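You operate a simulated robot arm through the tools that you are given. There is no shell and no other tool. Be economical: measure what you need, move in short steps, check, and stop when the job is done.

Carry out the task below with a simulated robot arm. There is one attempt and no reset: what you move stays moved.

TASK
Slide the yellow valve module along the plywood table until it stands next to the teal-striped carton.
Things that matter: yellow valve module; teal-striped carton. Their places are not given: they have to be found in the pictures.

It is judged by the outcome, as a careful person would: the job done as asked, and still so three seconds after it is handed in. It fails if anything else is knocked over, pushed out of place, dropped, spilled or broken.

THE ROBOT
A 7-joint arm with a two-finger parallel gripper, fixed in place. Base frame: the origin is at the foot of the arm, x ahead of it, y to its left, z up; the work surface is at about z = 800. Lengths are in mm, angles in rad, forces in N, time in s.
With the tool pointing down near the work surface it reaches from about 300 to 700 mm from the base axis. Its first joint turns from -1.152 to 1.152 rad. Payload 1.57 kg.
Tool frame: the origin (TCP) lies between the finger pads and is the grasp point; the fingertips stand 30 mm ahead of it; z points along the fingers, y is the line along which they close. The gripper opens to 110 mm. The fingers are 24 mm wide and 12 mm thick; the gripper's body (48 by 112 mm) begins 78 mm behind the TCP.
Orientation is told as [roll, pitch, yaw] about the base's x, y, z axes, in that order, counted from this pose: with the fingers straight down and closing along the base's y, the tool's x points along the base's -x, its y along +y and its z along -z.

THE INTERFACE
- The arm moves only by the tool drive_tool. Its argument "steps" is a list of rows, each a list of 2 entries, a list of its own where there are three numbers: the shift along the base's x, y, z in mm, then the turn, a rotation vector about the base's x, y, z in rad. In form: [[[tx, ty, tz], [rx, ry, rz]], ...]. A call has 1 to 20 rows; each row is the pose to reach, as a shift and turn from the pose commanded when the call began. "grip" is the gripper command, from -1 (fully open) to 1 (shut), values between in proportion, set as the call begins (left out, the last holds). A row lasts 0.2 s, in which the tool goes at most 50 mm and 0.15 rad; a call with a longer step from one row to the next is refused whole, and so is a gripper value outside its range. A pose out of reach is approached as far as the arm can. The call stops where the force on the tool passes 40 N (or 10 N more than at its start, if that is more) or the arm is blocked; 0.2 s more then pass. The fingers move at their own pace (about 108 mm/s each) and stop on an object; they squeeze with about 21 N. The grip force told is the motor's: it shows also when the fingers shut on nothing. Time passes only in rows, and 0.2 s behind the last, so rows that repeat a pose let the fingers close. It gives the time, the measured TCP pose, the force on the tool (base axes), the opening and the grip force at its end, in the units of the frame above (readings bear some noise).
- Cameras (640 x 400 px; columns grow to the right, rows downward): "scene" is fixed at [168.1, -400.9, 1392.8]; the picture's right is [0.72, -0.69, 0.00], its down [-0.47, -0.49, -0.74] and it looks along [0.51, 0.53, -0.67] (base axes); focal length 340 px, centre (320, 200). "wrist" rides on the gripper at [-36, 0, -80] in the tool frame; the picture's right is [0.00, -1.00, 0.00], its down [0.97, 0.00, -0.24] and it looks along [0.24, 0.00, 0.97] (tool axes); focal length 218 px, centre (320, 200).
- get_image(camera): a new picture of that camera. No time passes.
- pixel_to_xyz(camera, pixels): for up to 12 pixels [column, row] of the newest picture of that camera ("zoom" is the newest enlarged one), the place [x, y, z] in the base frame of the surface seen there, good to about 2 mm. No time passes.
- enlarge(camera, box): a new picture of the part [left, top, right, bottom] of that camera's present view, enlarged. No time passes.
- hand_in(): hands the job in; it is judged then, once.

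Work in short steps. Measure before you move; look again where a grasp or a placing could have gone wrong, and mend it. You have 60 turns and 30 pictures in all, the two below and enlarged ones among them. Open the gripper and draw the arm clear of the work before you hand the job in, unless the task says otherwise; then end with one line.

The tools are called after ">>>" as name(argument=value, ...) on one line, values as JSON. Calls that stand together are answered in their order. drive_tool: Moves the arm, as the interface text tells. Its arguments: {"type":"object","properties":{"steps":{"type":"array"},"grip":{"type":"number"}},"required":["steps"]} The other tools are called the same way: get_image (camera) takes a picture; pixel_to_xyz (camera, pixels) gives the place of the surface under pixels of a picture; enlarge (camera, box) takes an enlarged picture of a part of a camera's view; hand_in () hands the job in.

At the start:

```text
time: 0.0
eef_pos: [397.2, -153.7, 1027.1]
tcp_rot: [0.0, -0.001, -0.001]
ft_force: [-0.2, -0.4, 0.9]
width: 110.0
grasp_force: 0.1
```

scene: 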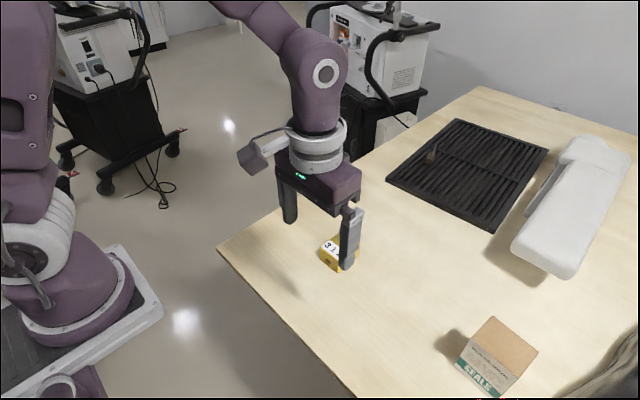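
wrist: 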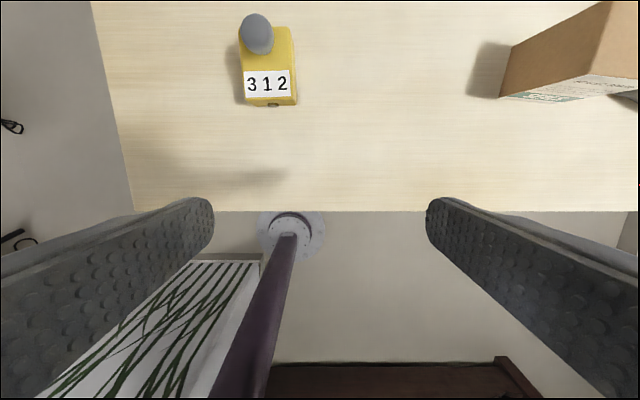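

The yellow module is near scene (335,252) and wrist (267,70); the carton is near scene (497,357). I'll measure both.

>>> pixel_to_xyz(camera="wrist", pixels=[[256, 32], [246, 72], [288, 72], [248, 104], [295, 104], [290, 30], [272, 104], [510, 70], [598, 10], [505, 94], [230, 140], [400, 190]])

>>> pixel_to_xyz(camera="scene", pixels=[[492, 318], [536, 350], [472, 341], [517, 372], [456, 362], [497, 396], [505, 345], [322, 250], [335, 271], [430, 310], [400, 300], [219, 248]])

>>> enlarge(camera="scene", box=[280, 200, 400, 290])

>>> enlarge(camera="scene", box=[400, 290, 560, 400])

```text
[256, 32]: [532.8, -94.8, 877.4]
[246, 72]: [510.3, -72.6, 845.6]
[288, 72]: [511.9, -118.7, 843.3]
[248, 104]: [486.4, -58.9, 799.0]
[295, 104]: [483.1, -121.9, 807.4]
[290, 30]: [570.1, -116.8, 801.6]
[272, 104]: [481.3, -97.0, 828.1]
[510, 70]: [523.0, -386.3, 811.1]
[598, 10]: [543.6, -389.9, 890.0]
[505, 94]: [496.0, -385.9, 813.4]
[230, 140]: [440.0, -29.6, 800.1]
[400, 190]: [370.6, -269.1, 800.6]
```

```text
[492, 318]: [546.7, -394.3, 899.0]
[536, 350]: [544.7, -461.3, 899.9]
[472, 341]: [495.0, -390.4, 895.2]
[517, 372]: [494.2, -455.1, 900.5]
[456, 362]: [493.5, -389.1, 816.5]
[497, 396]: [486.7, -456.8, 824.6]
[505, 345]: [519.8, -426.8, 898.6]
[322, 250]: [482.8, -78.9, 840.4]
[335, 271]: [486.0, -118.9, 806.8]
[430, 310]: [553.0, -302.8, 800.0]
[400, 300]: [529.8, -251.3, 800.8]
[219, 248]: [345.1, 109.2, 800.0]
```

```text
4.44 times, centred on (340, 245) of scene
```

zoom: 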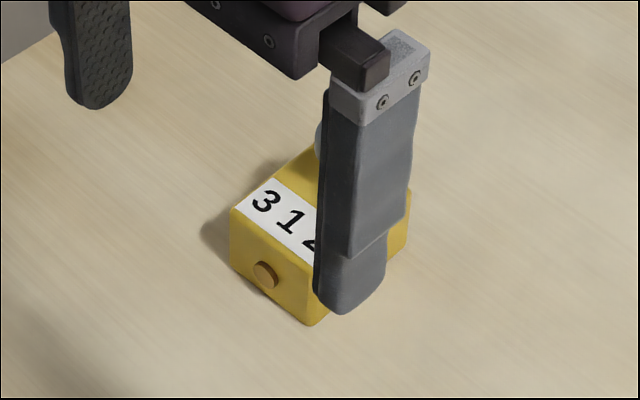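

```text
3.64 times, centred on (480, 345) of scene
```

zoom: 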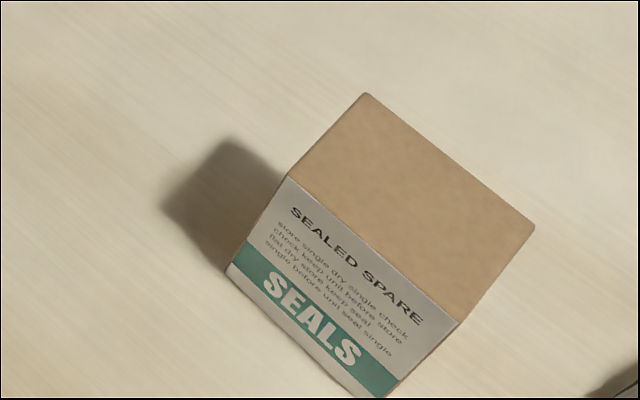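

The module body spans about x 482–565, y −72 to −120, top z 843, with a knob to 877. The carton's near face is at y≈−390, x 494–547, so they are lined up along y. I'll yaw the gripper 90° with the fingers part open, giving two contacts along x, and hover behind the module on its +y side.

>>> drive_tool(steps=[[[11, 14, 0], [0, 0, 0.143]], [[23, 28, 0], [0, 0, 0.286]], [[34, 42, 0], [0, 0, 0.428]], [[46, 56, 0], [0, 0, 0.571]], [[57, 70, 0], [0, 0, 0.714]], [[69, 84, 0], [0, 0, 0.857]], [[80, 98, 0], [0, 0, 1.0]], [[92, 112, 0], [0, 0, 1.142]], [[103, 126, 0], [0, 0, 1.285]], [[115, 140, 0], [0, 0, 1.428]], [[126, 154, 0], [0, 0, 1.571]], [[126, 154, 0], [0, 0, 1.571]]], grip=0.1)

>>> get_image(camera="scene")

>>> get_image(camera="wrist")

```text
time: 2.6
eef_pos: [522.9, 2.1, 1028.9]
tcp_rot: [0.001, 0.001, 1.573]
ft_force: [-0.1, 0.2, -0.4]
width: 49.6
grasp_force: 0.0
```

```text
25 pictures are left
```

scene: 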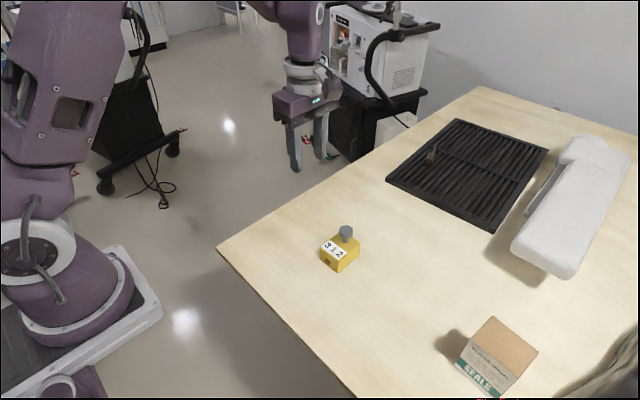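

```text
24 pictures are left
```

wrist: 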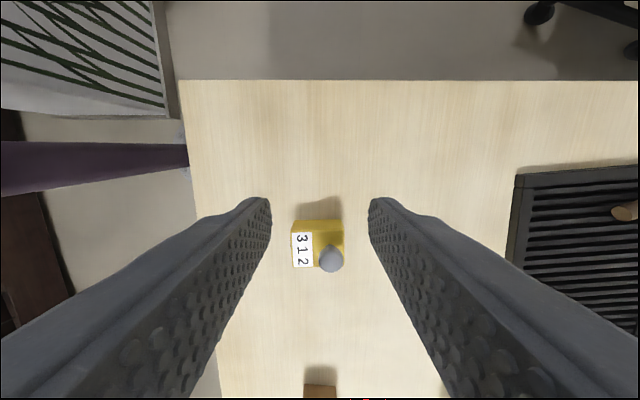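

The module is now unobstructed at wrist (318,245). I'll measure its outline.

>>> pixel_to_xyz(camera="wrist", pixels=[[295, 236], [295, 264], [340, 236], [316, 236], [296, 224], [339, 224], [331, 259], [314, 264], [318, 226], [345, 250], [320, 210], [320, 85]])

>>> enlarge(camera="wrist", box=[270, 195, 370, 285])

```text
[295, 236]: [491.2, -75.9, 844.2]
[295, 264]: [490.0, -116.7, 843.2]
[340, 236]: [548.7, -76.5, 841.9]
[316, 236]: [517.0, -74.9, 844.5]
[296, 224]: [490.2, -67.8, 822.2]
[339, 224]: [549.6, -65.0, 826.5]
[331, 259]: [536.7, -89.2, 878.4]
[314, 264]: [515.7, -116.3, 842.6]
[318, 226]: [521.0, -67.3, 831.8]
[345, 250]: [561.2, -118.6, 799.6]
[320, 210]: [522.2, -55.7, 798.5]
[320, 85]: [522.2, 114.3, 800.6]
```

```text
4.44 times, centred on (320, 240) of wrist
```

zoom: 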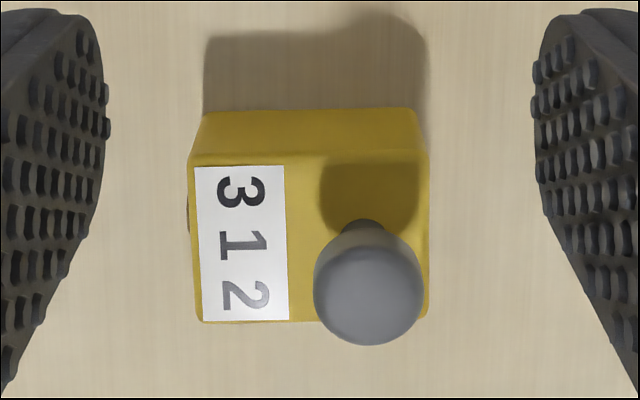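

The module spans x 487–553, y −66 to −120, z up to 843, almost square to the axes. I'll narrow the fingers to a 24 mm gap and lower them behind the +y face at y=−15.

>>> drive_tool(steps=[[[-1, -5, -35], [0, 0, 0]], [[-2, -10, -70], [0, 0, 0]], [[-3, -17, -105], [0, 0, 0]], [[-3, -17, -140], [0, 0, 0]], [[-3, -17, -170], [0, 0, 0]], [[-3, -17, -191], [0, 0, 0]], [[-3, -17, -191], [0, 0, 0]]], grip=0.56)

>>> get_image(camera="wrist")

```text
time: 4.2
eef_pos: [521.2, -14.2, 837.0]
tcp_rot: [0.0, 0.0, 1.571]
ft_force: [-0.4, -0.5, -0.5]
width: 24.1
grasp_force: 0.0
```

```text
22 pictures are left
```

wrist: 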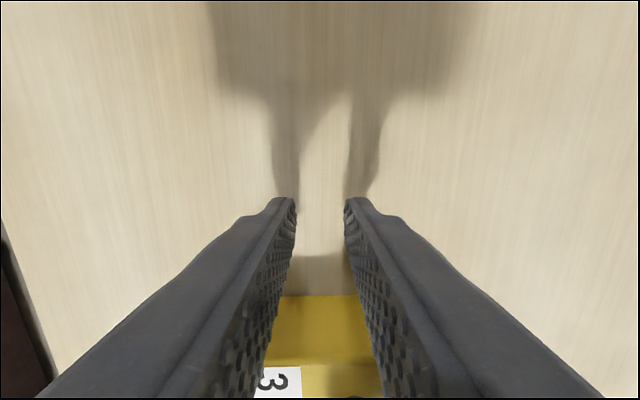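

The fingers are behind the module (yellow face at wrist row 295) with clear air between. I'll push along −y gently, first to TCP y≈−150 and then check.

>>> drive_tool(steps=[[[-1, -10, 0], [0, 0, 0]], [[-1, -20, 0], [0, 0, 0]], [[-1, -28, 0], [0, 0, 0]], [[-1, -34, 0], [0, 0, 0]], [[-1, -40, 0], [0, 0, 0]], [[-1, -46, 0], [0, 0, 0]], [[-1, -54, 0], [0, 0, 0]], [[-1, -62, 0], [0, 0, 0]], [[-1, -70, 0], [0, 0, 0]], [[-1, -78, 0], [0, 0, 0]], [[-1, -86, 0], [0, 0, 0]], [[-1, -94, 0], [0, 0, 0]], [[-1, -102, 0], [0, 0, 0]], [[-1, -110, 0], [0, 0, 0]], [[-1, -118, 0], [0, 0, 0]], [[-1, -124, 0], [0, 0, 0]], [[-1, -130, 0], [0, 0, 0]], [[-1, -135, 0], [0, 0, 0]]])

>>> enlarge(camera="scene", box=[300, 200, 560, 400])

>>> get_image(camera="wrist")

```text
time: 8.0
eef_pos: [519.2, -151.5, 837.0]
tcp_rot: [-0.001, 0.0, 1.572]
ft_force: [-0.7, 1.1, -0.3]
width: 24.1
grasp_force: 0.1
```

```text
2.00 times, centred on (430, 300) of scene
```

zoom: 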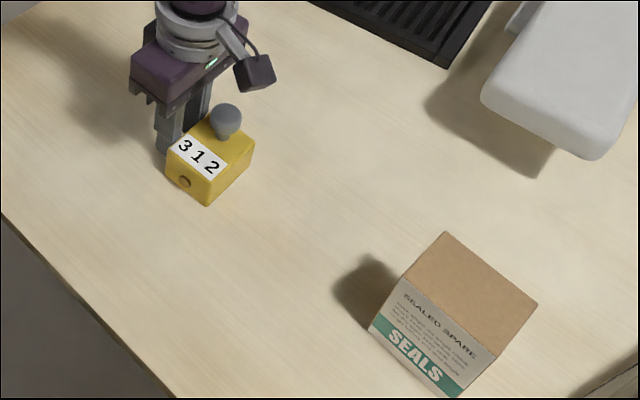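

```text
20 pictures are left
```

wrist: 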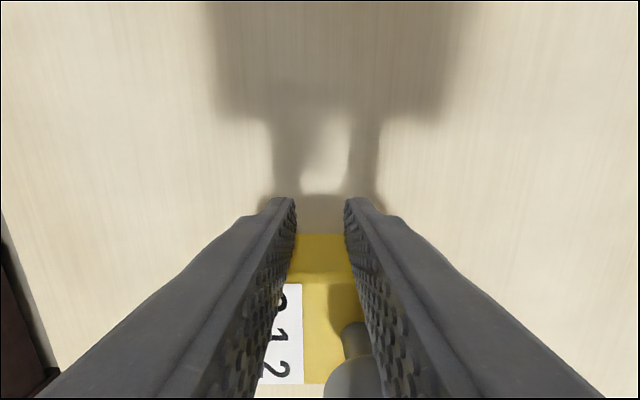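

The module slides squarely with the fingers. I'll continue to TCP y≈−290, leaving about 34 mm, then measure the gap.

>>> drive_tool(steps=[[[0, -5, 0], [0, 0, 0]], [[0, -12, 0], [0, 0, 0]], [[0, -20, 0], [0, 0, 0]], [[0, -28, 0], [0, 0, 0]], [[0, -36, 0], [0, 0, 0]], [[0, -44, 0], [0, 0, 0]], [[0, -52, 0], [0, 0, 0]], [[0, -60, 0], [0, 0, 0]], [[0, -68, 0], [0, 0, 0]], [[0, -76, 0], [0, 0, 0]], [[0, -84, 0], [0, 0, 0]], [[0, -92, 0], [0, 0, 0]], [[0, -100, 0], [0, 0, 0]], [[0, -108, 0], [0, 0, 0]], [[0, -116, 0], [0, 0, 0]], [[0, -124, 0], [0, 0, 0]], [[0, -130, 0], [0, 0, 0]], [[0, -135, 0], [0, 0, 0]], [[0, -139, 0], [0, 0, 0]]])

>>> enlarge(camera="scene", box=[380, 240, 560, 400])

```text
time: 12.0
eef_pos: [520.8, -289.5, 838.5]
tcp_rot: [0.001, 0.001, 1.572]
ft_force: [-0.3, 1.3, 1.3]
width: 24.5
grasp_force: 0.1
```

```text
2.50 times, centred on (470, 320) of scene
```

zoom: 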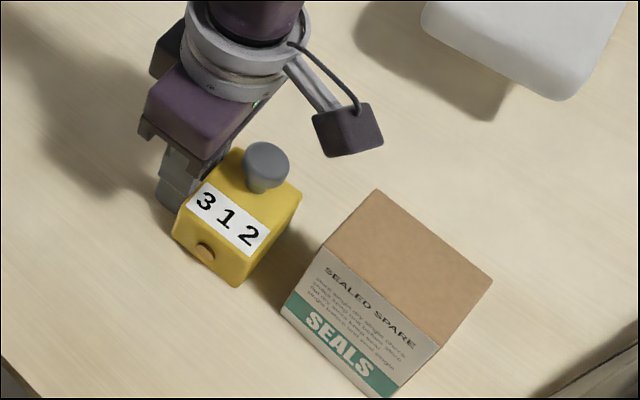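

Gap remains visible. I'll measure the gap edges and the dark bracket hanging near the carton at zoom (348,140).

>>> pixel_to_xyz(camera="zoom", pixels=[[235, 283], [240, 262], [298, 200], [284, 312], [288, 295], [318, 250], [376, 192], [348, 140], [335, 153], [150, 130], [270, 280], [300, 230]])

```text
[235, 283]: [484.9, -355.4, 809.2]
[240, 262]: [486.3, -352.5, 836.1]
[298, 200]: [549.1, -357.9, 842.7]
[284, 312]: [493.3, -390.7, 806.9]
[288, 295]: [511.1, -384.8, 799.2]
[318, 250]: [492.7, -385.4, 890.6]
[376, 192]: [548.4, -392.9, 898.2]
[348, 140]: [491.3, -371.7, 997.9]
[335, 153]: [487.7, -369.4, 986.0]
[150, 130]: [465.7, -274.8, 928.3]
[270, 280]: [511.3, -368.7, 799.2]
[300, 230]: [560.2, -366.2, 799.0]
```

The module's front is at y≈−357 and the carton face at y≈−390, a gap of about 33 mm. The bracket sits at z≈986, well above the carton's 900. I'll push 26 mm more slowly, easing to a stop.

>>> drive_tool(steps=[[[0, -4, 0], [0, 0, 0]], [[0, -8, 0], [0, 0, 0]], [[0, -12, 0], [0, 0, 0]], [[0, -16, 0], [0, 0, 0]], [[0, -20, 0], [0, 0, 0]], [[0, -23, 0], [0, 0, 0]], [[0, -25, 0], [0, 0, 0]], [[0, -26, 0], [0, 0, 0]]])

>>> enlarge(camera="scene", box=[380, 240, 560, 400])

```text
time: 13.8
eef_pos: [518.4, -316.1, 836.9]
tcp_rot: [0.0, 0.001, 1.571]
ft_force: [-0.9, 1.9, 1.6]
width: 24.4
grasp_force: 0.0
```

```text
2.50 times, centred on (470, 320) of scene
```

zoom: 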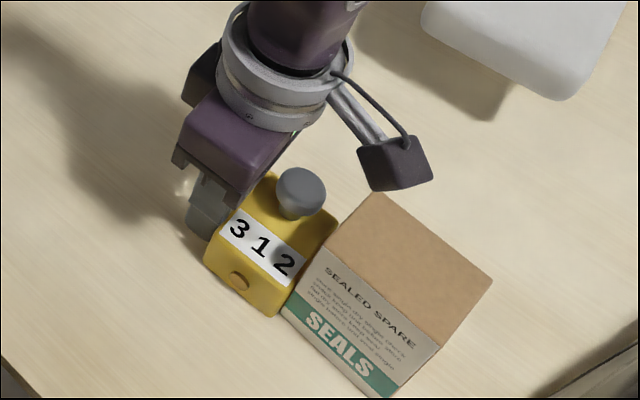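

The module now stands right by the carton, which hasn't moved (its edges are at the same pixels). I'll back off along +y, then rise.

>>> drive_tool(steps=[[[0, 5, 0], [0, 0, 0]], [[0, 20, 0], [0, 0, 0]], [[0, 45, 0], [0, 0, 0]], [[0, 75, 0], [0, 0, 0]], [[0, 105, 30], [0, 0, 0]], [[0, 140, 70], [0, 0, 0]], [[0, 180, 100], [0, 0, 0]], [[0, 220, 130], [0, 0, 0]], [[0, 260, 160], [0, 0, 0]], [[0, 260, 190], [0, 0, 0]]])

>>> drive_tool(steps=[[[0, 0, 0], [0, 0, 0]], [[0, 0, 0], [0, 0, 0]]], grip=-1)

>>> enlarge(camera="scene", box=[380, 240, 560, 400])

>>> pixel_to_xyz(camera="zoom", pixels=[[270, 308], [278, 288], [333, 230], [284, 312], [318, 262], [376, 196], [290, 340], [225, 225]])

```text
refused: row 6 steps farther than a row can; nothing moved
```

```text
time: 14.4
eef_pos: [519.2, -316.6, 838.0]
tcp_rot: [0.001, 0.0, 1.571]
ft_force: [0.3, 0.3, 0.1]
width: 110.2
grasp_force: 0.0
```

```text
2.50 times, centred on (470, 320) of scene
```

zoom: 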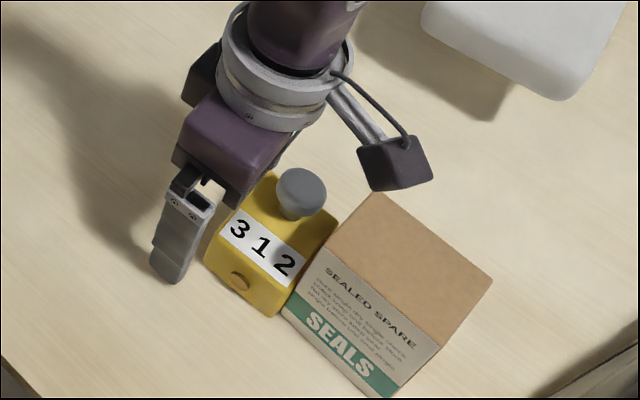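

```text
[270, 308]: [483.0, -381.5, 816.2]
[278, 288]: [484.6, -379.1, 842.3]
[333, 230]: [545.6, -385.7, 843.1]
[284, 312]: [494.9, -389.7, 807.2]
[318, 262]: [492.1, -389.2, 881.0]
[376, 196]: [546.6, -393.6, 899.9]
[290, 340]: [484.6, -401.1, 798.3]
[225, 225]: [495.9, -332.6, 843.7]
```

The retreat was refused because row 6 was too long, so only the fingers opened, harmlessly: the module is unmoved with a gap of about 7 mm. I'll retreat again with shorter steps.

>>> drive_tool(steps=[[[0, 5, 0], [0, 0, 0]], [[0, 20, 0], [0, 0, 0]], [[0, 45, 0], [0, 0, 0]], [[0, 75, 0], [0, 0, 0]], [[0, 100, 30], [0, 0, 0]], [[0, 130, 60], [0, 0, 0]], [[0, 160, 90], [0, 0, 0]], [[0, 190, 120], [0, 0, 0]], [[0, 220, 150], [0, 0, 0]], [[0, 250, 180], [0, 0, 0]], [[0, 250, 180], [0, 0, 0]]])

>>> get_image(camera="scene")

```text
time: 16.8
eef_pos: [519.7, -67.9, 1019.9]
tcp_rot: [0.0, -0.001, 1.57]
ft_force: [-0.7, -0.5, -0.3]
width: 109.9
grasp_force: 0.0
```

```text
16 pictures are left
```

scene: 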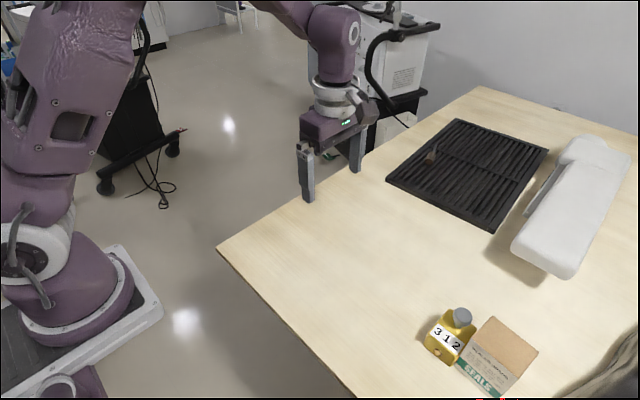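

The arm is clear and open, the module stands by the carton at scene (450,335), and the carton and other objects are unmoved. I'll hand in.

>>> hand_in()

```text
The job is handed in.
```

I slid the yellow valve module along the table until it stood upright about 7 mm from the teal-striped carton; nothing else moved, and the job is handed in.
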